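You operate a simulated robot arm through the tools that you are given. There is no shell and no other tool. Be economical: measure what you need, move in short steps, check, and stop when the job is done.

You are at the controls of a simulated robot arm. One attempt, no reset.

Task
Raise the board to its high setting and lock it, then bring the iron to its rest.
Fine: free the height lever first; slide the iron lock open. Set down upright: iron. Where these are worked on the way, their far stop is far enough and under half their travel is too little: height lever.

The check looks at the end state, three seconds after you hand in, the way a careful person would. Anything else that was tipped, shoved, dropped, spilled or broken makes it a failure.

Robot
A 6-joint arm with a two-finger gripper on a trunk, on a base that drives. Base frame: it is fixed to the floor where the robot stands at the start and does not move with it; the origin is under the middle of the robot, x ahead of it, y to its left, z up. Readings come in mm, degrees, newtons and seconds.
It reaches about 1023 mm from its shoulder. Its first joint turns from -166.0 to 166.0 degrees. Places, roughly: height lever [1000, 0, 800]; iron [1500, -500, 1000]; iron lock [1600, -700, 1100]; iron rest [1400, -100, 800]; ironing board [1100, 300, 800]. Payload 2.45 kg.
Tool frame: the origin (TCP) lies between the finger pads and is the grasp point; the fingertips stand 26 mm ahead of it; z points along the fingers, y is the line along which they close. The gripper opens to 96 mm. The gripper's body begins 69 mm behind the TCP.
Orientation is that of the tool frame in the base frame, as a unit quaternion [x, y, z, w]. With the fingers straight down and closing along the base's y, the tool's x points along the base's -x, its y along +y and its z along -z.

Tools
- The arm moves only by the tool arm_command. Its argument "deltas" is a list of rows, each a list of 7 numbers: the shift along the tool's x, y, z in units of 25 mm (1.0 is 25 mm), then the turn, a rotation vector about the tool's x, y, z in units of 4 degrees (1.0 is 4 degrees), then the finger opening in mm, from 0 to 96. In form: [[x, y, z, ax, ay, az, hand], ...]. A call has 1 to 10 rows; each row shifts and turns the commanded pose from where the row before left it, along the tool's axes as they then stand. A call with a number of a shift or a turn outside -1 to 1 is refused whole. Each row takes 0.2 s and may step no farther than 50 mm and 8.6 degrees from the row before; otherwise, or with a gripper value out of range, the whole call is refused. Where a pose cannot be reached the arm comes as near as it can. A force on the tool above 60 N (or 10 N above the force at the start of the call, whichever is more), or a blocked arm, ends the call early, and 0.2 s more pass. The fingers move at their own pace and stop on an object; they squeeze with about 21 N. The grip force told is the motor's: it shows also when the fingers shut on nothing. Time passes only in rows, and 0.2 s behind the last, so rows that do not move let the fingers close. The reply holds the time, the measured pose of the TCP, the force on the tool along the base axes, the opening and the grip force, in the units named above and with some noise, with the torque about the TCP (base axes, N m) and any sound that the robot's microphone picked up, and new pictures: "pictures" is both (left out), scene, wrist or none.
- Cameras (640 x 400 px; columns grow to the right, rows downward): "scene" is now at [28.1, 192, 1146.2]; the picture's right is [0.35, -0.93, 0.00], its down [-0.27, -0.10, -0.96] and it looks along [0.90, 0.34, -0.29] (base axes); focal length 267 px, centre (320, 200). "wrist" rides on the gripper at [82, 3, -98] in the tool frame; the picture's right is [-0.04, 1.00, 0.00], its down [-0.73, -0.03, -0.68] and it looks along [-0.68, -0.03, 0.73] (tool axes); focal length 256 px, centre (320, 200). There is no depth. A picture from a camera that has moved, and an enlarged one, comes with that camera's place and axes in the base frame and with its lens.
- move_column(by): slides the trunk up (or, below 0, down) by that many mm; the arm and the scene camera ride with it, the base frame stays. It gives what a move gives, with no picture.
- drive_base(legs): drives the robot by 1 to 6 legs, each [ahead, turn to the left] in mm and degrees, along the robot's own axes; the way and the turn of a leg run together, so that a leg with both is an arc; at most 1500 mm and 180 degrees a leg. The arm and the cameras ride along, it lands a little off, and it stops where it bumps. It gives what a move gives, and a new picture of the scene camera.
- turn_head(pan, tilt): turns the head with the scene camera to pan (to the left, within 155 degrees either way) and tilt (down, from -29 to 69), counted from straight ahead of the robot. It gives what a move gives, and a new picture of the scene camera.
- inspect(camera, box): a new picture of the part [left, top, right, bottom] of that camera's present view, enlarged. No time passes.
- close_job(): hands the job in; it is judged then, once.

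Go step by step. Nothing tells you exact positions but the pictures and the camera data: compare them with the known pose of the tool, close in by small moves and look again before you grip or let go. The budget is 120 turns and 260 pictures, counting those below and the enlarged ones. Unless the task says otherwise, let go and move clear before handing in, and close with one line.

The tools are called as name(argument=value, ...) on one line, values as JSON. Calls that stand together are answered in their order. arm_command: Moves the arm, as the interface text tells. Its arguments: {"type":"object","properties":{"deltas":{"type":"array","items":{"type":"array","items":{"type":"number"}}},"pictures":{"type":"string","enum":["both","scene","wrist","none"]}},"required":["deltas"]} The other tools are called the same way: move_column (by) slides the trunk up or down; drive_base (legs) drives the base; turn_head (pan, tilt) turns the head that bears the scene camera; inspect (camera, box) takes an enlarged picture of a part of a camera's view; close_job () hands the job in.

At the start:

```text
time_s: 0.0
eef_pos: [412.0, 236.1, 992.1]
tcp_rot: [0.0, 1.0, 0.0, 0.0]
wrist_force: [0.3, 0.0, -0.5]
wrist_torque: [-0.01, 0.02, -0.03]
width: 96.2
grip_force: 0.1
trunk travel left (down, up): [-150.0, 0.0]
robot x, y, heading: [2.1, 4.6, -0.0]
head pan, tilt: [20.8, 16.8]
```

scene: 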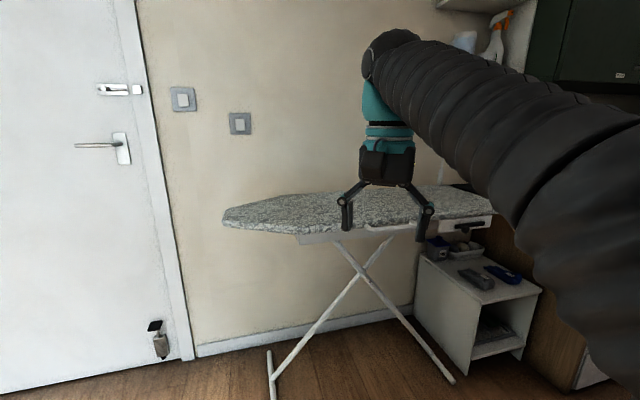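
wrist: 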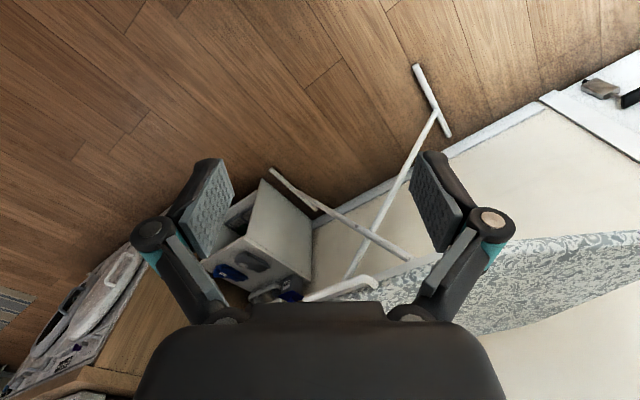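

I see the ironing board ahead-left with a cabinet to its right, and the arm blocks much of the view. I will look around with the head first.

turn_head(pan=-20, tilt=15)

inspect(camera="wrist", box=[0, 150, 320, 350])

```text
time_s: 1.1
eef_pos: [409.8, 235.4, 991.9]
tcp_rot: [0.0, 1.0, 0.0, 0.0]
wrist_force: [0.2, -0.1, -0.2]
wrist_torque: [0.0, 0.0, 0.01]
width: 96.0
grip_force: 0.2
trunk travel left (down, up): [-150.0, 0.0]
robot x, y, heading: [0.0, 0.3, 0.0]
head pan, tilt: [-20.0, 15.0]
camera scene: at [28.5, 127.0, 1149.1], right [-0.34, -0.94, 0.0], down [-0.24, 0.09, -0.97], along [0.91, -0.33, -0.26], focal length 267 px, centre (320, 200)
```

scene: 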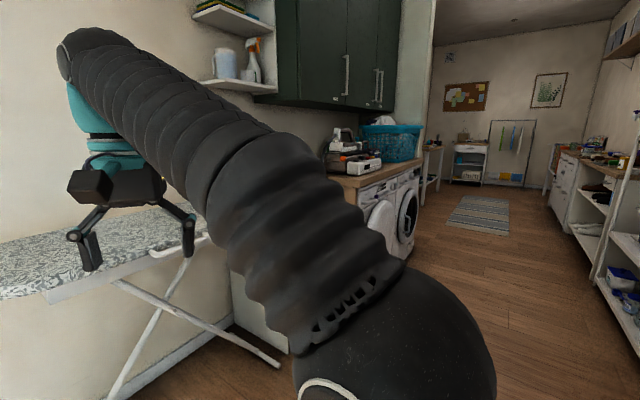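

```text
2.00 times, centred on (160, 250) of wrist
camera zoom: at [329.5, 238.1, 1089.8], right [0.04, 1.0, 0.0], down [0.73, -0.03, 0.68], along [0.68, -0.03, -0.73], focal length 512 px, centre (640, 100)
```

zoom: 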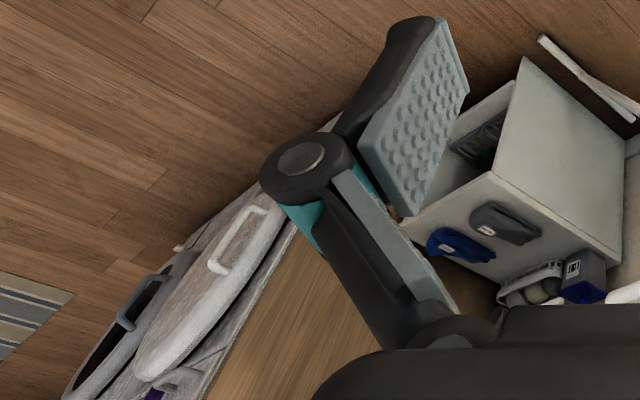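

The counter with washers holds what looks like the iron in its holder; the white handle under the board's right end is probably the height lever. I zoom on both.

inspect(camera="scene", box=[290, 100, 450, 200])

inspect(camera="scene", box=[40, 180, 300, 340])

```text
4.00 times, centred on (370, 150) of scene
camera zoom: at [28.5, 127.0, 1149.1], right [-0.34, -0.94, 0.0], down [-0.24, 0.09, -0.97], along [0.91, -0.33, -0.26], focal length 1068 px, centre (120, 400)
```

zoom: 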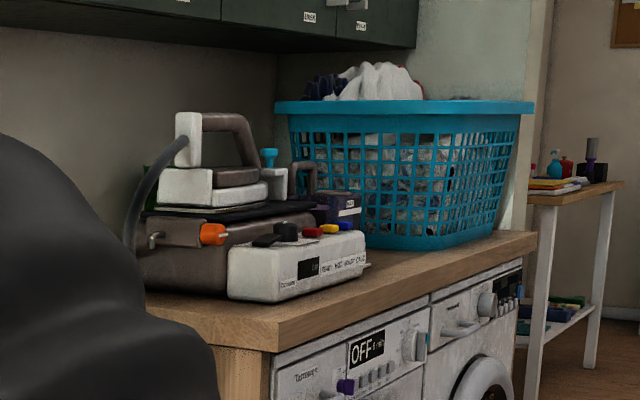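

```text
2.46 times, centred on (170, 260) of scene
camera zoom: at [28.5, 127.0, 1149.1], right [-0.34, -0.94, 0.0], down [-0.24, 0.09, -0.97], along [0.91, -0.33, -0.26], focal length 658 px, centre (689, 52)
```

zoom: 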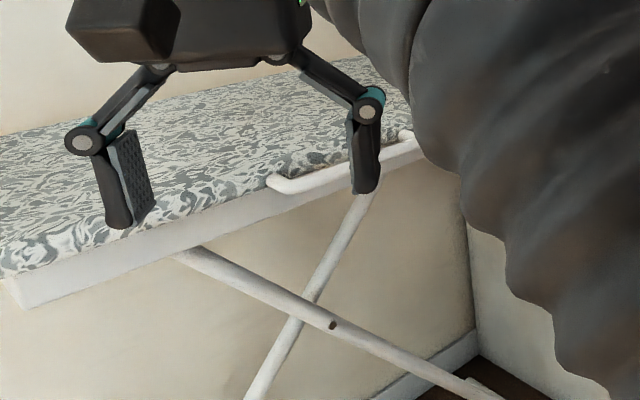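

I move the arm to the right, out of the board's view, and look again.

arm_command(deltas=[[0, -1, 0, 0, 0, 0, 96], [0, -1, 0, 0, 0, 0, 96], [0, -1, 0, 0, 0, 0, 96], [0, -1, 0, 0, 0, 0, 96], [0, -1, 0, 0, 0, 0, 96], [0, -1, 0, 0, 0, 0, 96], [0, -1, 0, 0, 0, 0, 96], [0, -1, 0, 0, 0, 0, 96], [0, -1, 0, 0, 0, 0, 96], [0, -1, 0, 0, 0, 0, 96]], pictures="none")

arm_command(deltas=[[0, -1, 0, 0, 0, 0, 96], [0, -1, 0, 0, 0, 0, 96], [0, -1, 0, 0, 0, 0, 96], [0, -1, 0, 0, 0, 0, 96], [0, -1, 0, 0, 0, 0, 96], [0, -1, 0, 0, 0, 0, 96], [0, -1, 0, 0, 0, 0, 96], [0, -1, 0, 0, 0, 0, 96], [0, -1, 0, 0, 0, 0, 96], [0, -1, 0, 0, 0, 0, 96]], pictures="none")

turn_head(pan=0, tilt=20)

```text
time_s: 3.3
eef_pos: [411.2, -15.5, 992.4]
tcp_rot: [0.0, 1.0, 0.0, 0.0]
wrist_force: [0.2, -0.1, 0.4]
wrist_torque: [0.0, -0.01, -0.01]
width: 96.1
grip_force: 0.0
trunk travel left (down, up): [-150.0, 0.0]
robot x, y, heading: [-1.6, -0.0, 0.0]
head pan, tilt: [-20.0, 15.0]
```

```text
time_s: 5.5
eef_pos: [410.4, -265.5, 991.8]
tcp_rot: [0.0, 1.0, 0.0, 0.0]
wrist_force: [0.4, -0.3, 0.2]
wrist_torque: [-0.04, -0.02, -0.02]
width: 96.1
grip_force: 0.1
trunk travel left (down, up): [-150.0, 0.0]
robot x, y, heading: [0.1, 1.4, -0.0]
head pan, tilt: [-20.0, 15.0]
```

```text
time_s: 6.3
eef_pos: [411.5, -263.7, 991.1]
tcp_rot: [-0.001, 1.0, 0.001, 0.0]
wrist_force: [-0.2, -0.5, 0.1]
wrist_torque: [0.0, 0.0, 0.01]
width: 96.2
grip_force: 0.1
trunk travel left (down, up): [-150.0, 0.0]
robot x, y, heading: [-1.4, -1.2, 0.2]
head pan, tilt: [0.0, 20.0]
camera scene: at [33.9, 158.6, 1141.0], right [0.0, -1.0, 0.0], down [-0.34, 0.0, -0.94], along [0.94, 0.0, -0.34], focal length 267 px, centre (320, 200)
```

scene: 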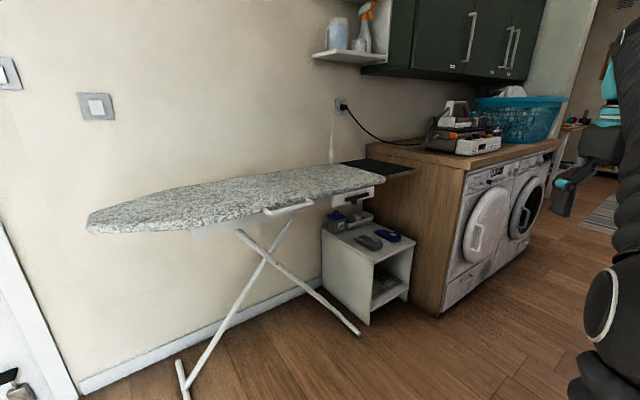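

Now a clear view: board, a dark rest plate at its right end, a lever bar beneath the front edge, and a small device at the right end of the front apron. I zoom.

inspect(camera="scene", box=[220, 150, 420, 275])

inspect(camera="scene", box=[410, 80, 570, 180])

inspect(camera="scene", box=[310, 170, 400, 226])

```text
3.20 times, centred on (320, 212) of scene
camera zoom: at [33.9, 158.6, 1141.0], right [0.0, -1.0, 0.0], down [-0.34, 0.0, -0.94], along [0.94, 0.0, -0.34], focal length 855 px, centre (320, 160)
```

zoom: 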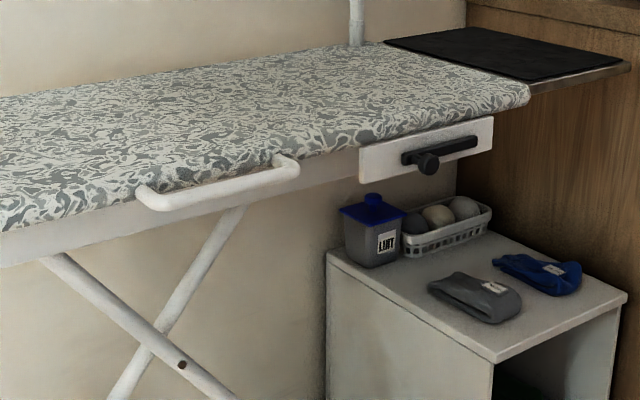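

```text
4.00 times, centred on (490, 130) of scene
camera zoom: at [33.9, 158.6, 1141.0], right [0.0, -1.0, 0.0], down [-0.34, 0.0, -0.94], along [0.94, 0.0, -0.34], focal length 1068 px, centre (-360, 480)
```

zoom: 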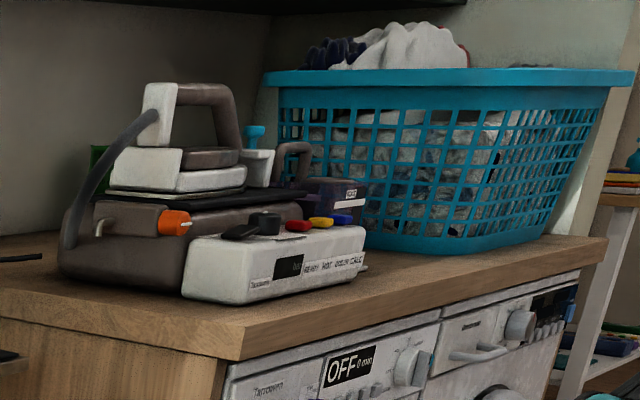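

```text
7.11 times, centred on (355, 198) of scene
camera zoom: at [33.9, 158.6, 1141.0], right [0.0, -1.0, 0.0], down [-0.34, 0.0, -0.94], along [0.94, 0.0, -0.34], focal length 1900 px, centre (71, 214)
```

zoom: 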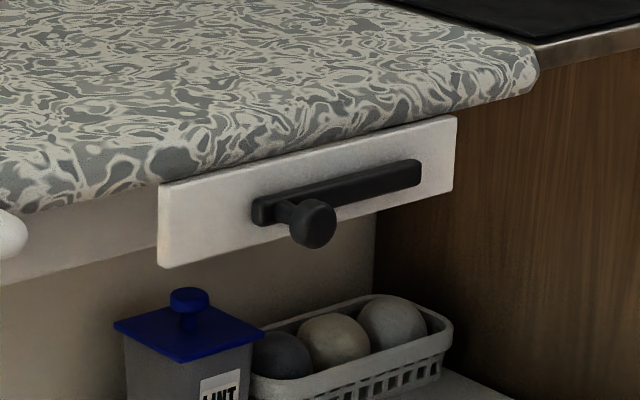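

The black knob in the slotted plate is likely the height lever (about [950, 45, 800]), and the white bar is the lifting handle. I drive closer for better views.

drive_base(legs=[[250, 0]])

turn_head(pan=-5, tilt=25)

inspect(camera="scene", box=[200, 130, 440, 280])

```text
time_s: 8.1
eef_pos: [660.3, -264.2, 992.7]
tcp_rot: [0.0, 1.0, 0.0, 0.0]
wrist_force: [-0.1, -0.1, -1.1]
wrist_torque: [0.0, 0.05, 0.01]
width: 96.1
grip_force: 0.1
trunk travel left (down, up): [-150.0, 0.0]
robot x, y, heading: [249.3, -1.5, 0.4]
head pan, tilt: [0.0, 20.0]
camera scene: at [283.4, 158.7, 1140.9], right [0.0, -1.0, 0.0], down [-0.34, 0.0, -0.94], along [0.94, 0.0, -0.34], focal length 267 px, centre (320, 200)
```

scene: 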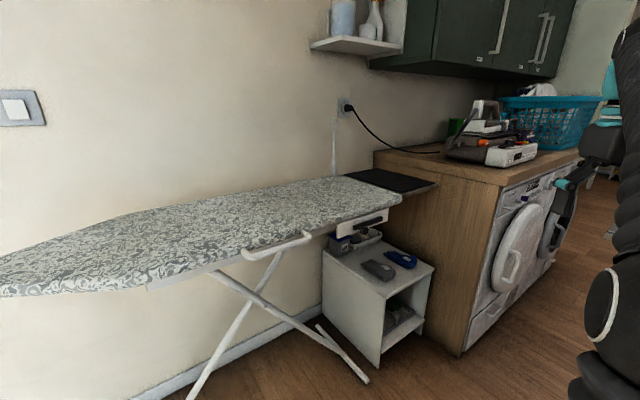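

```text
time_s: 8.8
eef_pos: [660.9, -265.0, 993.3]
tcp_rot: [0.0, 1.0, 0.0, 0.001]
wrist_force: [0.1, 0.1, 0.2]
wrist_torque: [-0.02, -0.03, -0.02]
width: 95.9
grip_force: 0.1
trunk travel left (down, up): [-150.0, 0.0]
robot x, y, heading: [248.7, -0.0, 0.2]
head pan, tilt: [-5.0, 25.0]
camera scene: at [282.1, 150.6, 1132.9], right [-0.09, -1.0, 0.0], down [-0.42, 0.04, -0.91], along [0.9, -0.08, -0.42], focal length 267 px, centre (320, 200)
```

scene: 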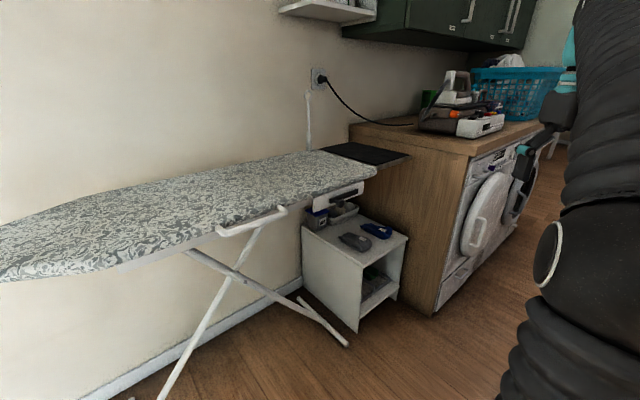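

```text
2.67 times, centred on (320, 205) of scene
camera zoom: at [282.1, 150.6, 1132.9], right [-0.09, -1.0, 0.0], down [-0.42, 0.04, -0.91], along [0.9, -0.08, -0.42], focal length 712 px, centre (320, 187)
```

zoom: 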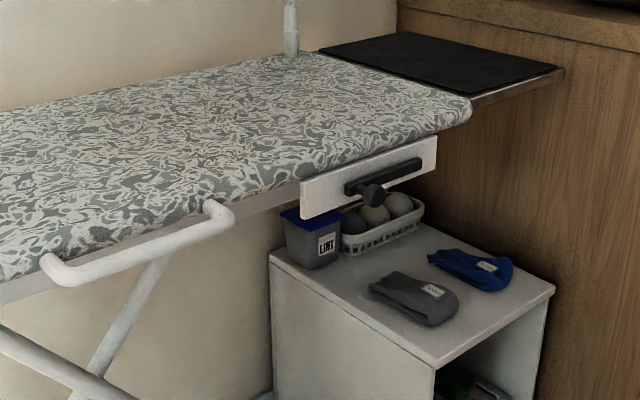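

Triangulated: knob about [1019, 24, 778], plate facing me at a yaw of roughly 37°, handle bar about [813, 331]–[933, 191] at z≈810. I turn the tool to point horizontally along yaw 37° in free space.

arm_command(deltas=[[0, 0, 0, -0.3006, -0.9018, -0.3006, 96], [0, 0, 0, -0.3006, -0.9018, -0.3006, 96], [0, 0, 0, -0.3006, -0.9018, -0.3006, 96], [0, 0, 0, -0.3006, -0.9018, -0.3006, 96], [0, 0, 0, -0.3006, -0.9018, -0.3006, 96], [0, 0, 0, -0.3006, -0.9018, -0.3006, 96], [0, 0, 0, -0.3006, -0.9018, -0.3006, 96], [0, 0, 0, -0.3006, -0.9018, -0.3006, 96]], pictures="none")

arm_command(deltas=[[0, 0, 0, -0.3006, -0.9018, -0.3006, 96], [0, 0, 0, -0.3006, -0.9018, -0.3006, 96], [0, 0, 0, -0.3006, -0.9018, -0.3006, 96], [0, 0, 0, -0.3006, -0.9018, -0.3006, 96], [0, 0, 0, -0.3006, -0.9018, -0.3006, 96], [0, 0, 0, -0.3006, -0.9018, -0.3006, 96], [0, 0, 0, -0.3006, -0.9018, -0.3006, 96], [0, 0, 0, -0.3006, -0.9018, -0.3006, 96]], pictures="none")

arm_command(deltas=[[0, 0, 0, -0.3006, -0.9018, -0.3006, 96], [0, 0, 0, -0.3006, -0.9018, -0.3006, 96], [0, 0, 0, -0.3006, -0.9018, -0.3006, 96], [0, 0, 0, -0.3006, -0.9018, -0.3006, 96], [0, 0, 0, -0.3006, -0.9018, -0.3006, 96], [0, 0, 0, -0.3006, -0.9018, -0.3006, 96], [0, 0, 0, -0.3006, -0.9018, -0.3006, 96], [0, 0, 0, -0.3006, -0.9018, -0.3006, 96]], pictures="both")

```text
time_s: 10.6
eef_pos: [659.6, -264.2, 991.8]
tcp_rot: [-0.083, 0.961, 0.083, 0.251]
wrist_force: [0.8, 0.3, -0.4]
wrist_torque: [0.02, 0.01, 0.02]
width: 96.2
grip_force: 0.0
trunk travel left (down, up): [-150.0, 0.0]
robot x, y, heading: [248.6, 0.3, 0.0]
head pan, tilt: [-5.0, 25.0]
```

```text
time_s: 12.4
eef_pos: [660.2, -263.4, 991.8]
tcp_rot: [-0.16, 0.849, 0.16, 0.478]
wrist_force: [0.3, -0.1, -0.4]
wrist_torque: [0.02, 0.02, 0.01]
width: 95.8
grip_force: 0.1
trunk travel left (down, up): [-150.0, 0.0]
robot x, y, heading: [246.5, 2.2, 0.1]
head pan, tilt: [-5.0, 25.0]
```

```text
time_s: 14.2
eef_pos: [661.6, -264.4, 992.7]
tcp_rot: [-0.223, 0.67, 0.223, 0.672]
wrist_force: [-0.6, -0.2, -0.3]
wrist_torque: [0.06, -0.02, 0.0]
width: 96.2
grip_force: 0.0
trunk travel left (down, up): [-150.0, 0.0]
robot x, y, heading: [248.2, -3.1, 0.2]
head pan, tilt: [-5.0, 25.0]
camera scene: at [282.0, 150.7, 1132.9], right [-0.09, -1.0, 0.0], down [-0.42, 0.04, -0.91], along [0.9, -0.08, -0.42], focal length 267 px, centre (320, 200)
camera wrist: at [580.5, -321.4, 910.0], right [-0.6, 0.8, 0.04], down [-0.53, -0.43, 0.73], along [0.6, 0.42, 0.68], focal length 256 px, centre (320, 200)
```

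scene: 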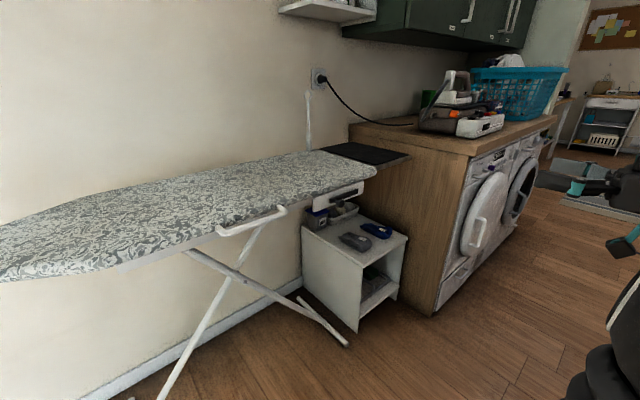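
wrist: 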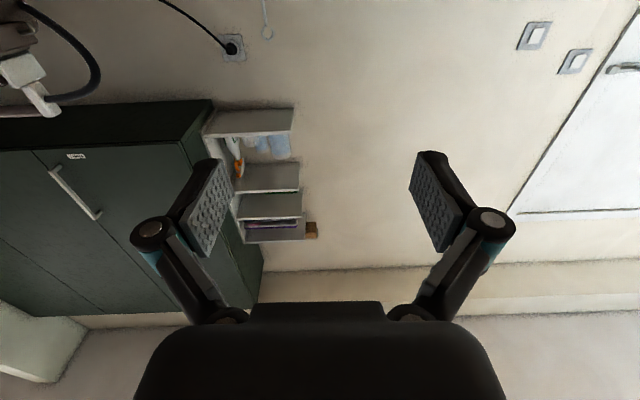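

The tool points right. I move to a pre-grasp point 120 mm short of the knob.

arm_command(deltas=[[0.571, 0.0416, 0.905, 0, 0, 0, 70], [0.571, 0.0416, 0.905, 0, 0, 0, 70], [0.571, 0.0416, 0.905, 0, 0, 0, 70], [0.571, 0.0416, 0.905, 0, 0, 0, 70], [0.571, 0.0416, 0.905, 0, 0, 0, 70], [0.571, 0.0416, 0.905, 0, 0, 0, 70], [0.571, 0.0416, 0.905, 0, 0, 0, 70], [0.571, 0.0416, 0.905, 0, 0, 0, 70]], pictures="none")

arm_command(deltas=[[0.571, 0.0416, 0.905, 0, 0, 0, 70], [0.571, 0.0416, 0.905, 0, 0, 0, 70], [0.571, 0.0416, 0.905, 0, 0, 0, 70], [0.571, 0.0416, 0.905, 0, 0, 0, 70], [0.571, 0.0416, 0.905, 0, 0, 0, 70], [0.571, 0.0416, 0.905, 0, 0, 0, 70], [0.571, 0.0416, 0.905, 0, 0, 0, 70]], pictures="both")

inspect(camera="scene", box=[240, 150, 400, 250])

```text
time_s: 16.0
eef_pos: [801.7, -150.7, 878.0]
tcp_rot: [-0.223, 0.671, 0.223, 0.671]
wrist_force: [-0.6, -0.6, 0.4]
wrist_torque: [-0.01, 0.0, -0.01]
width: 70.0
grip_force: 0.1
trunk travel left (down, up): [-150.0, 0.0]
robot x, y, heading: [250.2, 1.2, -0.1]
head pan, tilt: [-5.0, 25.0]
```

```text
time_s: 17.6
eef_pos: [924.2, -48.8, 777.4]
tcp_rot: [-0.224, 0.671, 0.223, 0.671]
wrist_force: [0.1, 0.2, 0.5]
wrist_torque: [0.01, 0.0, 0.01]
width: 69.6
grip_force: 0.1
trunk travel left (down, up): [-150.0, 0.0]
robot x, y, heading: [250.1, -0.5, -0.1]
head pan, tilt: [-5.0, 25.0]
camera scene: at [281.9, 150.6, 1132.9], right [-0.09, -1.0, 0.0], down [-0.42, 0.04, -0.91], along [0.9, -0.08, -0.42], focal length 267 px, centre (320, 200)
camera wrist: at [843.4, -106.1, 695.3], right [-0.6, 0.8, 0.04], down [-0.53, -0.43, 0.73], along [0.6, 0.42, 0.68], focal length 256 px, centre (320, 200)
```

scene: 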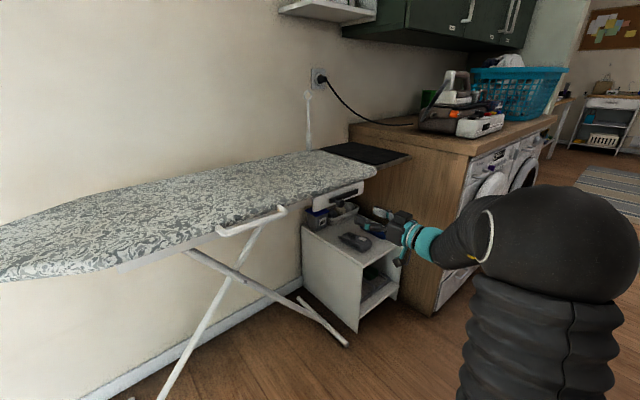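
wrist: 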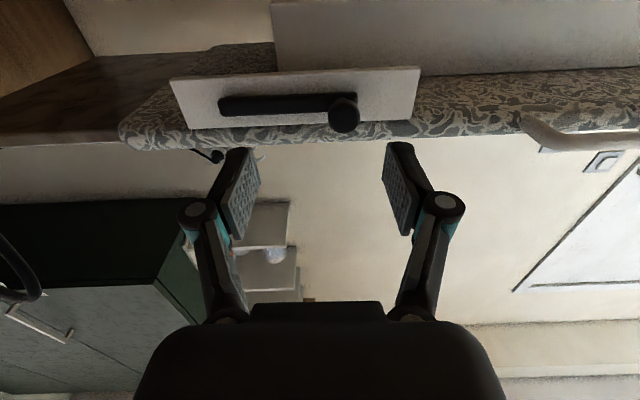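

```text
4.00 times, centred on (320, 200) of scene
camera zoom: at [281.9, 150.6, 1132.9], right [-0.09, -1.0, 0.0], down [-0.42, 0.04, -0.91], along [0.9, -0.08, -0.42], focal length 1068 px, centre (320, 200)
```

zoom: 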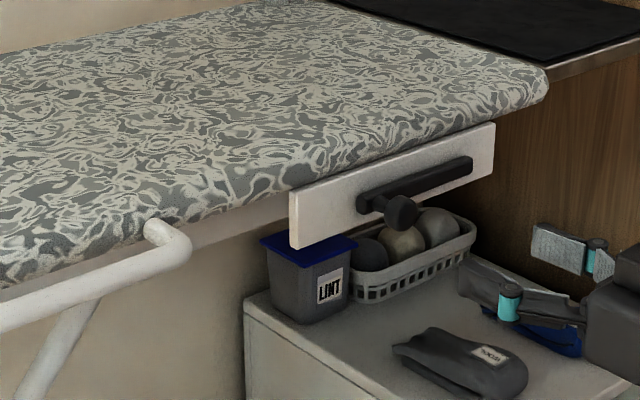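

The wrist camera sees the knob well: it lies about 18 mm in tool +y, 11 mm higher, ~100 mm ahead. I align and close in partway.

arm_command(deltas=[[-0.22, 0.36, 0, 0, 0, 0, 70], [-0.22, 0.36, 0.4, 0, 0, 0, 70], [0, 0, 1, 0, 0, 0, 70], [0, 0, 1, 0, 0, 0, 70]], pictures="wrist")

inspect(camera="scene", box=[280, 150, 440, 250])

```text
time_s: 18.6
eef_pos: [961.1, 1.6, 788.9]
tcp_rot: [-0.224, 0.671, 0.224, 0.671]
wrist_force: [0.2, 0.0, 0.8]
wrist_torque: [-0.01, -0.01, 0.01]
width: 70.0
grip_force: 0.1
trunk travel left (down, up): [-150.0, 0.0]
robot x, y, heading: [249.1, -1.0, -0.2]
head pan, tilt: [-5.0, 25.0]
camera wrist: at [880.6, -55.5, 707.0], right [-0.6, 0.8, 0.04], down [-0.53, -0.43, 0.73], along [0.6, 0.42, 0.68], focal length 256 px, centre (320, 200)
```

wrist: 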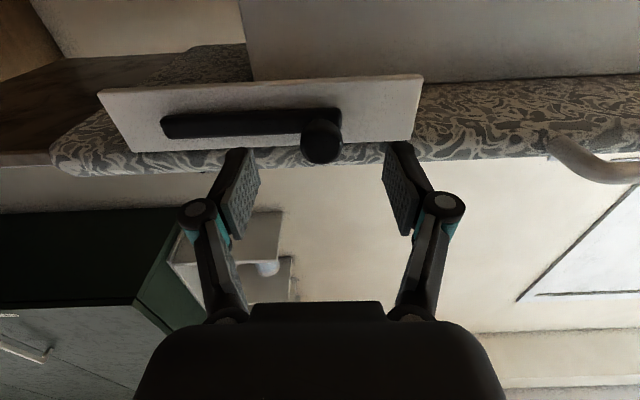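

```text
4.00 times, centred on (360, 200) of scene
camera zoom: at [281.9, 150.6, 1132.9], right [-0.09, -1.0, 0.0], down [-0.42, 0.04, -0.91], along [0.9, -0.08, -0.42], focal length 1068 px, centre (160, 200)
```

zoom: 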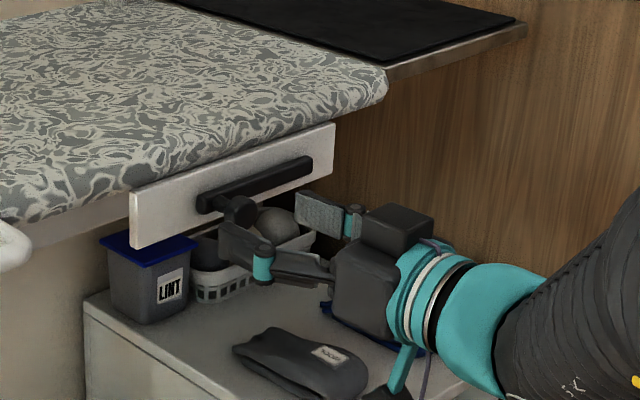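

The knob is centred between the fingers, ~42 mm ahead. I advance and close on it.

arm_command(deltas=[[0, 0, 0.7, 0, 0, 0, 70], [0, 0, 0.6, 0, 0, 0, 70], [0, 0, 0, 0, 0, 0, 10], [0, 0, 0, 0, 0, 0, 10], [0, 0, 0, 0, 0, 0, 10]], pictures="wrist")

inspect(camera="scene", box=[280, 150, 440, 250])

```text
time_s: 19.8
eef_pos: [985.5, 20.9, 788.4]
tcp_rot: [-0.223, 0.671, 0.223, 0.671]
wrist_force: [-9.0, 1.8, -1.6]
wrist_torque: [0.01, 0.09, 0.1]
width: 24.4
grip_force: 45.0
trunk travel left (down, up): [-150.0, 0.0]
robot x, y, heading: [250.4, -0.8, 0.0]
head pan, tilt: [-5.0, 25.0]
camera wrist: at [906.1, -35.7, 706.7], right [-0.6, 0.8, 0.04], down [-0.53, -0.43, 0.73], along [0.6, 0.42, 0.68], focal length 256 px, centre (320, 200)
```

wrist: 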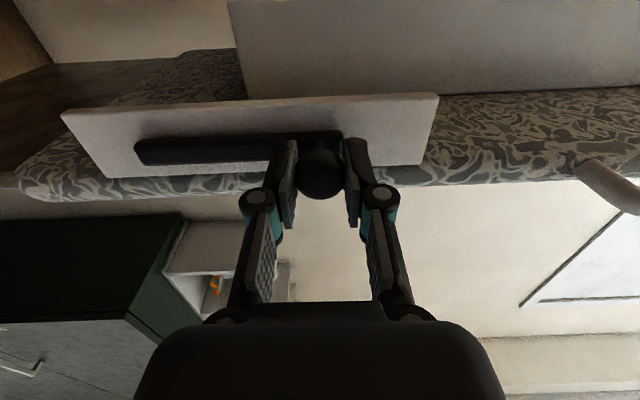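

```text
4.00 times, centred on (360, 200) of scene
camera zoom: at [281.6, 150.8, 1132.8], right [-0.09, -1.0, 0.0], down [-0.42, 0.04, -0.91], along [0.9, -0.08, -0.42], focal length 1068 px, centre (160, 200)
```

zoom: 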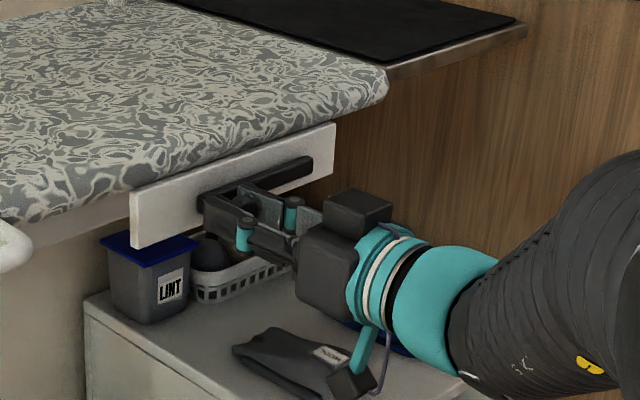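

Gripped (24 mm). I slide it toward the other end of the slot (tool −y), a little first.

arm_command(deltas=[[0, -0.4, 0, 0, 0, 0, 10], [0, -0.4, 0, 0, 0, 0, 10], [0, -0.4, 0, 0, 0, 0, 10]], pictures="wrist")

```text
time_s: 20.2
eef_pos: [987.5, 21.4, 788.6]
tcp_rot: [-0.231, 0.668, 0.229, 0.669]
wrist_force: [-24.4, 3.3, 1.5]
wrist_torque: [0.25, -0.43, 0.37]
width: 24.6
grip_force: 45.2
trunk travel left (down, up): [-150.0, 0.0]
robot x, y, heading: [246.7, -1.4, 0.5]
head pan, tilt: [-5.0, 25.0]
stopped in row 2: the force on the tool passed its limit at 69 N (the readings are from after the stop); the commanded pose is now the measured one
camera wrist: at [907.8, -37.2, 706.4], right [-0.61, 0.79, 0.04], down [-0.52, -0.44, 0.73], along [0.6, 0.43, 0.68], focal length 256 px, centre (320, 200)
```

wrist: 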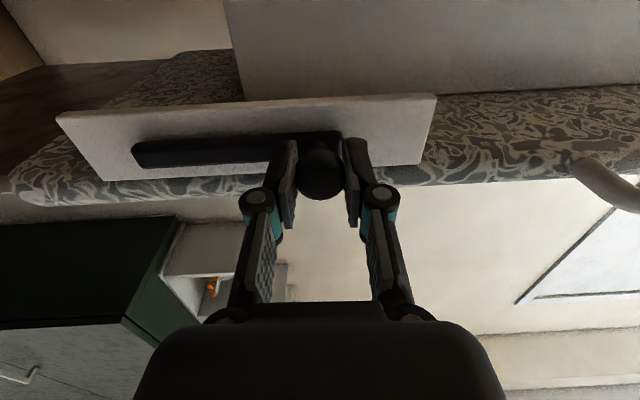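

It doesn't slide; it looks like a pivoting lever with a knob on its free end. I look closely before trying up/down.

inspect(camera="wrist", box=[80, 70, 460, 230])

inspect(camera="scene", box=[305, 175, 369, 215])

```text
1.68 times, centred on (270, 150) of wrist
camera zoom: at [907.8, -37.2, 706.4], right [-0.61, 0.79, 0.04], down [-0.52, -0.44, 0.73], along [0.6, 0.43, 0.68], focal length 431 px, centre (404, 284)
```

zoom: 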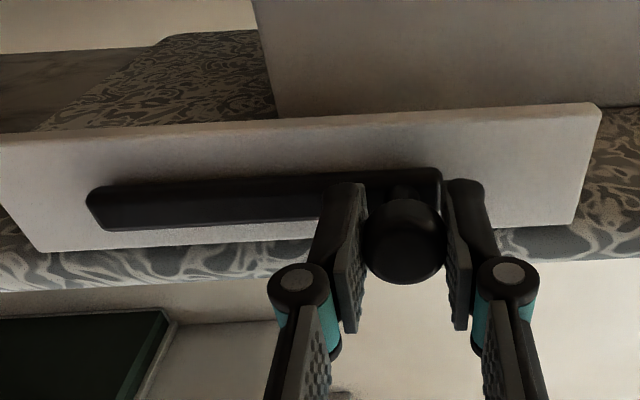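

```text
10.00 times, centred on (337, 195) of scene
camera zoom: at [279.3, 151.0, 1132.9], right [-0.08, -1.0, 0.0], down [-0.42, 0.03, -0.91], along [0.9, -0.07, -0.42], focal length 2671 px, centre (150, 250)
```

zoom: 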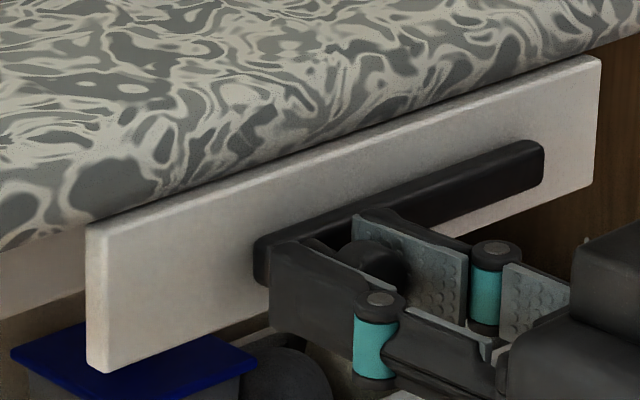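

I regrip slightly further out so the tips are clear of the plate, then test tiny motions.

arm_command(deltas=[[0, 0, 0, 0, 0, 0, 40], [0, 0, -0.2, 0, 0, 0, 40], [0, 0, 0, 0, 0, 0, 40], [0, 0, 0, 0, 0, 0, 10], [0, 0, 0, 0, 0, 0, 10]], pictures="none")

arm_command(deltas=[[0, -0.1, 0, 0, 0, 0, 10], [0, -0.1, 0, 0, 0, 0, 10]], pictures="none")

arm_command(deltas=[[0, 0.2, 0, 0, 0, 0, 10], [0.1, 0, 0, 0, 0, 0, 10], [0.1, 0, 0, 0, 0, 0, 10]], pictures="none")

arm_command(deltas=[[-0.1, 0, 0, 0, 0, 0, 10], [-0.1, 0, 0, 0, 0, 0, 10], [-0.1, 0, 0, 0, 0, 0, 10], [-0.1, 0, 0, 0, 0, 0, 10]], pictures="none")

```text
time_s: 21.4
eef_pos: [984.2, 19.2, 787.7]
tcp_rot: [-0.23, 0.669, 0.229, 0.669]
wrist_force: [-16.0, 4.8, -1.8]
wrist_torque: [0.07, 0.07, 0.31]
width: 24.5
grip_force: 44.9
trunk travel left (down, up): [-150.0, 0.0]
robot x, y, heading: [249.2, -2.8, 0.4]
head pan, tilt: [-5.0, 25.0]
```

```text
time_s: 22.1
eef_pos: [984.7, 20.5, 787.9]
tcp_rot: [-0.234, 0.668, 0.233, 0.667]
wrist_force: [-20.5, 5.5, 1.2]
wrist_torque: [0.02, -0.25, 0.44]
width: 24.1
grip_force: 44.8
trunk travel left (down, up): [-150.0, 0.0]
robot x, y, heading: [252.2, 2.7, 0.8]
head pan, tilt: [-5.0, 25.0]
stopped in row 2: the force on the tool passed its limit at 62 N (the readings are from after the stop); the commanded pose is now the measured one
```

```text
time_s: 22.9
eef_pos: [984.8, 19.7, 781.1]
tcp_rot: [-0.231, 0.669, 0.23, 0.668]
wrist_force: [16.4, -19.3, 6.8]
wrist_torque: [-0.51, -0.09, -0.37]
width: 24.6
grip_force: 45.5
trunk travel left (down, up): [-150.0, 0.0]
robot x, y, heading: [249.4, -0.4, 0.3]
head pan, tilt: [-5.0, 25.0]
```

```text
time_s: 23.9
eef_pos: [984.0, 20.1, 787.5]
tcp_rot: [-0.232, 0.671, 0.232, 0.665]
wrist_force: [16.6, -31.9, -12.5]
wrist_torque: [0.4, -0.26, -0.43]
width: 24.2
grip_force: 45.0
trunk travel left (down, up): [-150.0, 0.0]
robot x, y, heading: [248.4, -3.5, -0.1]
head pan, tilt: [-5.0, 25.0]
```

The lever pivots: it goes down easily and springs none, while up and sideways are stops. A vertical-closing grip suits both this lever and the handle, so I release, back off and roll the gripper 90°.

arm_command(deltas=[[0, 0, 0, 0, 0, 0, 60], [0, 0, 0, 0, 0, 0, 60], [0, 0, -0.8, 0, 0, 0, 60], [0, 0, -0.8, 0, 0, 0, 60], [0, 0, -0.8, 0, 0, 0, 60], [0, 0, -0.8, 0, 0, 0, 60]], pictures="wrist")

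arm_command(deltas=[[0, 0, 0, 0, 0, -0.99, 60], [0, 0, 0, 0, 0, -0.99, 60], [0, 0, 0, 0, 0, -0.99, 60], [0, 0, 0, 0, 0, -0.99, 60], [0, 0, 0, 0, 0, -0.99, 60], [0, 0, 0, 0, 0, -0.99, 60], [0, 0, 0, 0, 0, -0.99, 60], [0, 0, 0, 0, 0, -0.99, 60]], pictures="none")

arm_command(deltas=[[0, 0, 0, 0, 0, -0.99, 60], [0, 0, 0, 0, 0, -0.99, 60], [0, 0, 0, 0, 0, -0.99, 60], [0, 0, 0, 0, 0, -0.99, 60], [0, 0, 0, 0, 0, -0.99, 60], [0, 0, 0, 0, 0, -0.99, 60], [0, 0, 0, 0, 0, -0.99, 60], [0, 0, 0, 0, 0, -0.99, 60]], pictures="none")

arm_command(deltas=[[0, 0, 0, 0, 0, -0.99, 60], [0, 0, 0, 0, 0, -0.99, 60], [0, 0, 0, 0, 0, -0.99, 60], [0, 0, 0, 0, 0, -0.99, 60], [0, 0, 0, 0, 0, -0.99, 60], [0, 0, 0, 0, 0, -0.99, 60], [0, 0, 0, 0, 0, -0.99, 60]], pictures="both")

```text
time_s: 25.3
eef_pos: [919.9, -26.7, 791.7]
tcp_rot: [-0.232, 0.669, 0.231, 0.668]
wrist_force: [-0.1, -0.9, 0.0]
wrist_torque: [0.04, 0.01, 0.0]
width: 59.9
grip_force: 0.0
trunk travel left (down, up): [-150.0, 0.0]
robot x, y, heading: [247.2, 1.5, 0.5]
head pan, tilt: [-5.0, 25.0]
camera wrist: at [840.7, -86.9, 709.4], right [-0.62, 0.78, 0.04], down [-0.51, -0.44, 0.74], along [0.59, 0.44, 0.68], focal length 256 px, centre (320, 200)
```

wrist: 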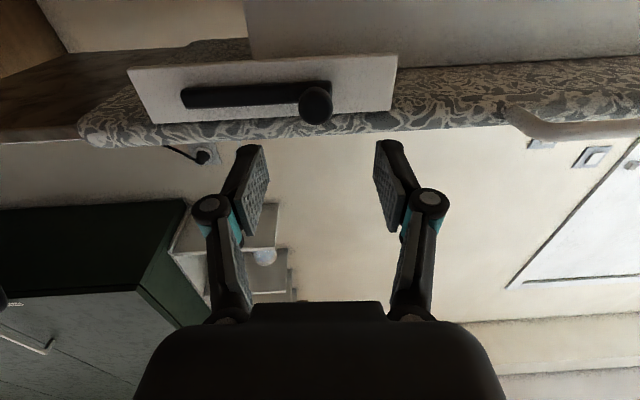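

```text
time_s: 27.1
eef_pos: [921.3, -27.4, 790.5]
tcp_rot: [-0.408, 0.579, 0.041, 0.705]
wrist_force: [-0.2, 0.1, 0.2]
wrist_torque: [0.02, 0.04, 0.04]
width: 59.8
grip_force: 0.0
trunk travel left (down, up): [-150.0, 0.0]
robot x, y, heading: [248.0, -0.8, 0.4]
head pan, tilt: [-5.0, 25.0]
```

```text
time_s: 28.9
eef_pos: [956.2, -67.1, 926.8]
tcp_rot: [-0.552, 0.45, -0.147, 0.686]
wrist_force: [-0.9, 0.2, 0.2]
wrist_torque: [0.01, 0.02, -0.04]
width: 59.8
grip_force: 0.1
out of reach, approached as far as the arm can: row 2, 3, 4, 5, 6, 7, 8
trunk travel left (down, up): [-150.0, 0.0]
robot x, y, heading: [249.3, -1.2, 0.6]
head pan, tilt: [-5.0, 25.0]
```

```text
time_s: 30.5
eef_pos: [1009.7, -92.0, 1068.9]
tcp_rot: [0.642, -0.303, 0.312, -0.631]
wrist_force: [-0.3, -1.1, 0.7]
wrist_torque: [0.01, 0.0, 0.0]
width: 59.8
grip_force: 0.0
out of reach, approached as far as the arm can: row 1, 2, 3, 4, 5, 6, 7
trunk travel left (down, up): [-150.0, 0.0]
robot x, y, heading: [249.6, -0.1, 0.5]
head pan, tilt: [-5.0, 25.0]
camera scene: at [279.8, 150.8, 1132.8], right [-0.08, -1.0, 0.0], down [-0.42, 0.03, -0.91], along [0.9, -0.07, -0.42], focal length 267 px, centre (320, 200)
camera wrist: at [983.7, -218.4, 1067.4], right [-0.02, 0.01, -1.0], down [-0.99, 0.15, 0.02], along [0.15, 0.99, 0.01], focal length 256 px, centre (320, 200)
```

scene: 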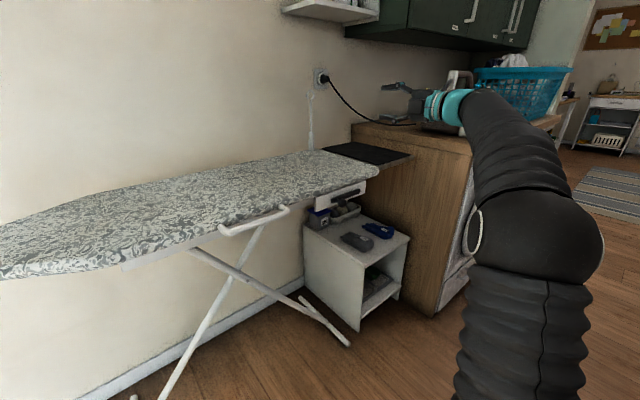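
wrist: 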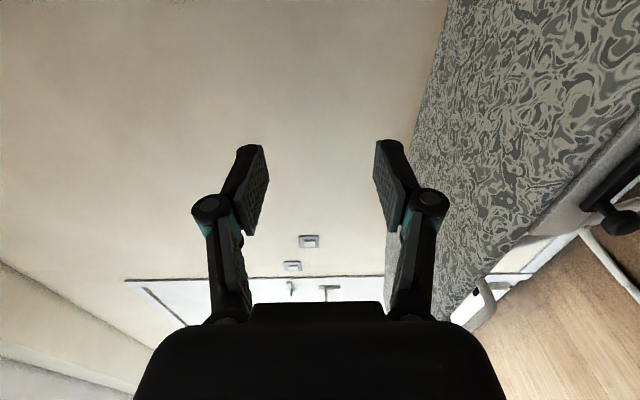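

The roll hit a joint limit, so I retrace and roll the other way.

arm_command(deltas=[[0, 0, 0, 0, 0, 0.99, 60], [0, 0, 0, 0, 0, 0.99, 60], [0, 0, 0, 0, 0, 0.99, 60], [0, 0, 0, 0, 0, 0.99, 60], [0, 0, 0, 0, 0, 0.99, 60], [0, 0, 0, 0, 0, 0.99, 60], [0, 0, 0, 0, 0, 0.99, 60], [0, 0, 0, 0, 0, 0.99, 60]], pictures="none")

arm_command(deltas=[[0, 0, 0, 0, 0, 0.99, 60], [0, 0, 0, 0, 0, 0.99, 60], [0, 0, 0, 0, 0, 0.99, 60], [0, 0, 0, 0, 0, 0.99, 60], [0, 0, 0, 0, 0, 0.99, 60], [0, 0, 0, 0, 0, 0.99, 60], [0, 0, 0, 0, 0, 0.99, 60], [0, 0, 0, 0, 0, 0.99, 60]], pictures="none")

arm_command(deltas=[[0, 0, 0, 0, 0, 0.99, 60], [0, 0, 0, 0, 0, 0.99, 60], [0, 0, 0, 0, 0, 0.99, 60], [0, 0, 0, 0, 0, 0.99, 60], [0, 0, 0, 0, 0, 0.99, 60], [0, 0, 0, 0, 0, 0.99, 60], [0, 0, 0, 0, 0, 0.99, 60], [0, 0, 0, 0, 0, 0.99, 60]], pictures="scene")

```text
time_s: 32.3
eef_pos: [1010.3, -93.2, 1068.2]
tcp_rot: [-0.534, 0.465, -0.128, 0.694]
wrist_force: [-0.1, 0.7, 0.1]
wrist_torque: [0.02, 0.03, -0.01]
width: 59.8
grip_force: 0.1
trunk travel left (down, up): [-150.0, 0.0]
robot x, y, heading: [250.7, 1.2, 0.5]
head pan, tilt: [-5.0, 25.0]
```

```text
time_s: 34.1
eef_pos: [1009.9, -93.7, 1067.5]
tcp_rot: [-0.386, 0.593, 0.065, 0.703]
wrist_force: [-0.4, -0.4, -0.3]
wrist_torque: [0.01, -0.04, 0.0]
width: 59.9
grip_force: 0.0
trunk travel left (down, up): [-150.0, 0.0]
robot x, y, heading: [247.4, 1.5, 0.5]
head pan, tilt: [-5.0, 25.0]
```

```text
time_s: 35.9
eef_pos: [1008.7, -92.6, 1068.4]
tcp_rot: [-0.209, 0.677, 0.254, 0.659]
wrist_force: [0.3, -0.2, -0.1]
wrist_torque: [0.02, 0.02, 0.01]
width: 59.8
grip_force: 0.1
trunk travel left (down, up): [-150.0, 0.0]
robot x, y, heading: [246.5, -0.9, 0.5]
head pan, tilt: [-5.0, 25.0]
camera scene: at [279.8, 150.8, 1132.9], right [-0.08, -1.0, 0.0], down [-0.42, 0.03, -0.91], along [0.9, -0.07, -0.42], focal length 267 px, centre (320, 200)
```

scene: 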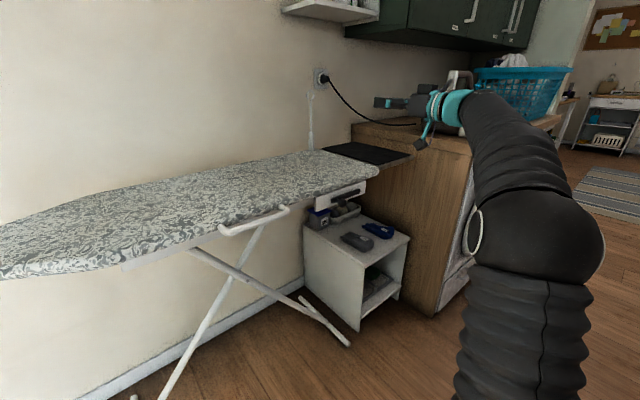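

arm_command(deltas=[[0, 0, -1, 0, 0, 0.95, 60], [0, 0, -1, 0, 0, 0.95, 60], [0, 0, -1, 0, 0, 0.95, 60], [0, 0, -1, 0, 0, 0.95, 60], [0, 0, 0, 0, 0, 0.95, 60], [0, 0, 0, 0, 0, 0.95, 60], [0, 0, 0, 0, 0, 0.95, 60], [0, 0, 0, 0, 0, 0.95, 60]], pictures="none")

arm_command(deltas=[[0, 0, 0, 0, 0, 0.95, 60], [0, 0, 0, 0, 0, 0.95, 60], [0, 0, 0, 0, 0, 0.95, 60], [0, 0, 0, 0, 0, 0.95, 60], [0, 0, 0, 0, 0, 0.95, 60], [0, 0, 0, 0, 0, 0.95, 60], [0, 0, 0, 0, 0, 0.95, 60]], pictures="none")

arm_command(deltas=[[0, 0, 0, 0, 0, 0.95, 60], [0, 0, 0, 0, 0, 0.95, 60], [0, 0, 0, 0, 0, 0.95, 60], [0, 0, 0, 0, 0, 0.95, 60], [0, 0, 0, 0, 0, 0.95, 60], [0, 0, 0, 0, 0, 0.95, 60], [0, 0, 0, 0, 0, 0.95, 60]], pictures="both")

```text
time_s: 37.7
eef_pos: [931.3, -154.5, 1069.7]
tcp_rot: [-0.026, 0.708, 0.419, 0.568]
wrist_force: [0.1, -0.9, -0.5]
wrist_torque: [-0.01, -0.01, -0.02]
width: 59.9
grip_force: 0.1
trunk travel left (down, up): [-150.0, 0.0]
robot x, y, heading: [248.4, 0.8, 0.5]
head pan, tilt: [-5.0, 25.0]
```

```text
time_s: 39.3
eef_pos: [930.7, -154.8, 1067.5]
tcp_rot: [0.14, 0.694, 0.538, 0.457]
wrist_force: [1.2, -0.4, 0.2]
wrist_torque: [-0.01, -0.02, -0.01]
width: 60.0
grip_force: 0.1
trunk travel left (down, up): [-150.0, 0.0]
robot x, y, heading: [248.6, 1.5, 0.5]
head pan, tilt: [-5.0, 25.0]
```

```text
time_s: 40.9
eef_pos: [931.1, -154.9, 1068.3]
tcp_rot: [0.295, 0.644, 0.628, 0.321]
wrist_force: [0.7, 0.9, 0.5]
wrist_torque: [-0.02, 0.01, -0.02]
width: 60.2
grip_force: 0.1
trunk travel left (down, up): [-150.0, 0.0]
robot x, y, heading: [248.3, 1.3, 0.6]
head pan, tilt: [-5.0, 25.0]
camera scene: at [279.8, 150.8, 1132.9], right [-0.08, -1.0, 0.0], down [-0.42, 0.03, -0.91], along [0.9, -0.07, -0.42], focal length 267 px, centre (320, 200)
camera wrist: at [803.9, -152.3, 1068.3], right [0.0, 0.0, 1.0], down [-0.08, -1.0, 0.0], along [1.0, -0.08, 0.0], focal length 256 px, centre (320, 200)
```

scene: 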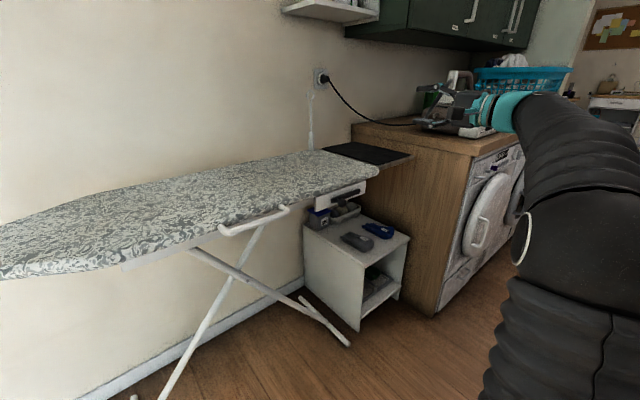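
wrist: 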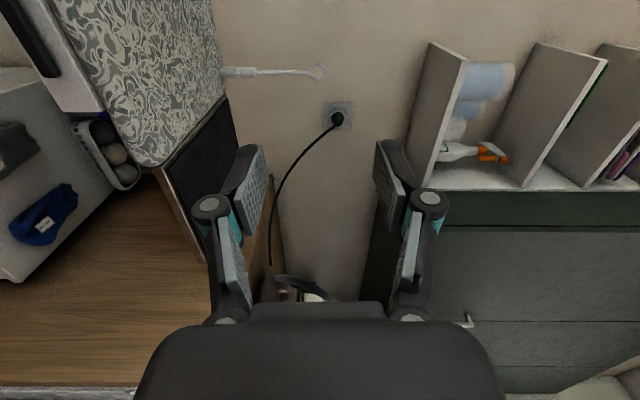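

Roll reached: the fingers now close vertically. I move down to the pre-grasp point before the lever knob.

arm_command(deltas=[[0.422, -0.998, 0.297, 0, 0, 0, 60], [0.422, -0.998, 0.297, 0, 0, 0, 60], [0.422, -0.998, 0.297, 0, 0, 0, 60], [0.422, -0.998, 0.297, 0, 0, 0, 60], [0.422, -0.998, 0.297, 0, 0, 0, 60], [0.422, -0.998, 0.297, 0, 0, 0, 60]], pictures="none")

arm_command(deltas=[[0.422, -0.998, 0.297, 0, 0, 0, 60], [0.422, -0.998, 0.297, 0, 0, 0, 60], [0.422, -0.998, 0.297, 0, 0, 0, 60], [0.422, -0.998, 0.297, 0, 0, 0, 60], [0.422, -0.998, 0.297, 0, 0, 0, 60]], pictures="both")

```text
time_s: 42.3
eef_pos: [930.1, -82.5, 915.8]
tcp_rot: [0.294, 0.644, 0.629, 0.321]
wrist_force: [-0.3, 0.0, -0.1]
wrist_torque: [0.03, 0.01, -0.02]
width: 60.1
grip_force: 0.0
trunk travel left (down, up): [-150.0, 0.0]
robot x, y, heading: [247.5, 0.5, 0.2]
head pan, tilt: [-5.0, 25.0]
```

```text
time_s: 43.5
eef_pos: [930.4, -24.0, 789.3]
tcp_rot: [0.294, 0.645, 0.629, 0.321]
wrist_force: [-0.4, 0.5, 0.1]
wrist_torque: [-0.03, 0.0, -0.01]
width: 60.1
grip_force: 0.1
trunk travel left (down, up): [-150.0, 0.0]
robot x, y, heading: [252.0, 1.4, 0.7]
head pan, tilt: [-5.0, 25.0]
camera scene: at [279.6, 150.8, 1132.9], right [-0.08, -1.0, 0.0], down [-0.42, 0.03, -0.91], along [0.9, -0.07, -0.42], focal length 267 px, centre (320, 200)
camera wrist: at [803.5, -21.1, 788.6], right [0.0, 0.01, 1.0], down [-0.08, -1.0, 0.01], along [1.0, -0.08, 0.0], focal length 256 px, centre (320, 200)
```

scene: 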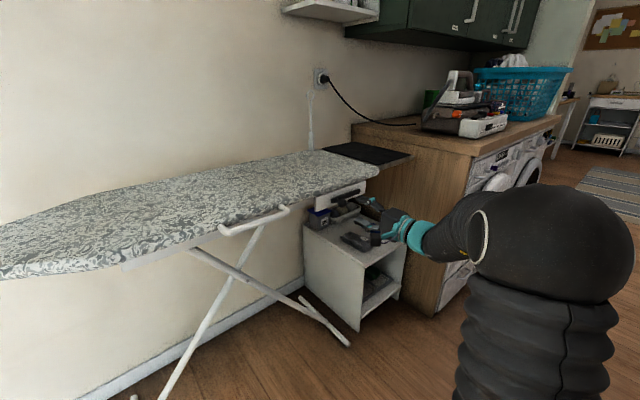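
wrist: 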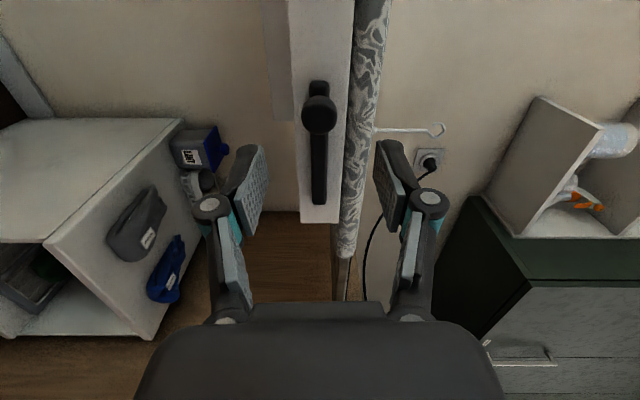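

Knob is vertically centred between the fingers. I narrow the opening to 42 mm, advance around it loosely, and push down to test.

arm_command(deltas=[[0, 0, 0.9, 0, 0, 0, 42], [0, 0, 0.9, 0, 0, 0, 42], [0, 0, 0.85, 0, 0, 0, 42], [0, 0, 0, 0, 0, 0, 34]], pictures="wrist")

inspect(camera="scene", box=[280, 150, 440, 250])

```text
time_s: 44.5
eef_pos: [982.0, 17.9, 788.9]
tcp_rot: [0.294, 0.644, 0.629, 0.321]
wrist_force: [0.0, 0.3, -1.2]
wrist_torque: [-0.01, -0.01, -0.01]
width: 33.7
grip_force: 0.1
trunk travel left (down, up): [-150.0, 0.0]
robot x, y, heading: [248.4, 1.4, 0.5]
head pan, tilt: [-5.0, 25.0]
camera wrist: at [855.0, 20.0, 789.6], right [0.0, 0.01, 1.0], down [-0.08, -1.0, 0.01], along [1.0, -0.08, 0.0], focal length 256 px, centre (320, 200)
```

wrist: 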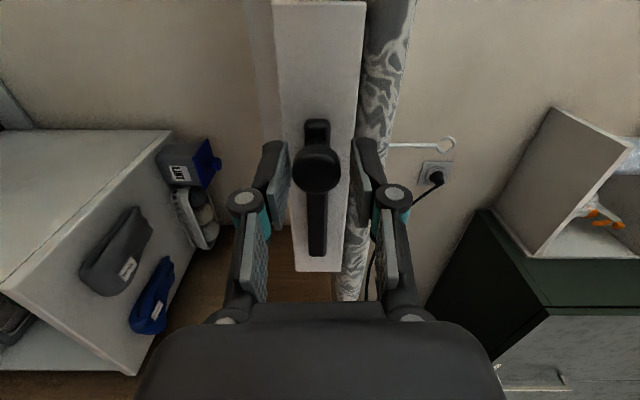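

```text
4.00 times, centred on (360, 200) of scene
camera zoom: at [279.8, 150.8, 1132.8], right [-0.08, -1.0, 0.0], down [-0.42, 0.03, -0.91], along [0.9, -0.07, -0.42], focal length 1068 px, centre (160, 200)
```

zoom: 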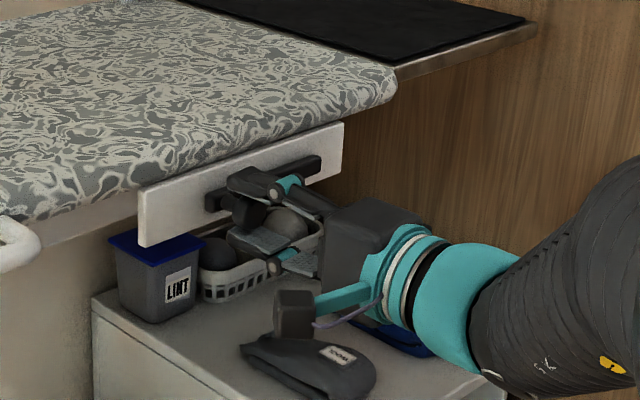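

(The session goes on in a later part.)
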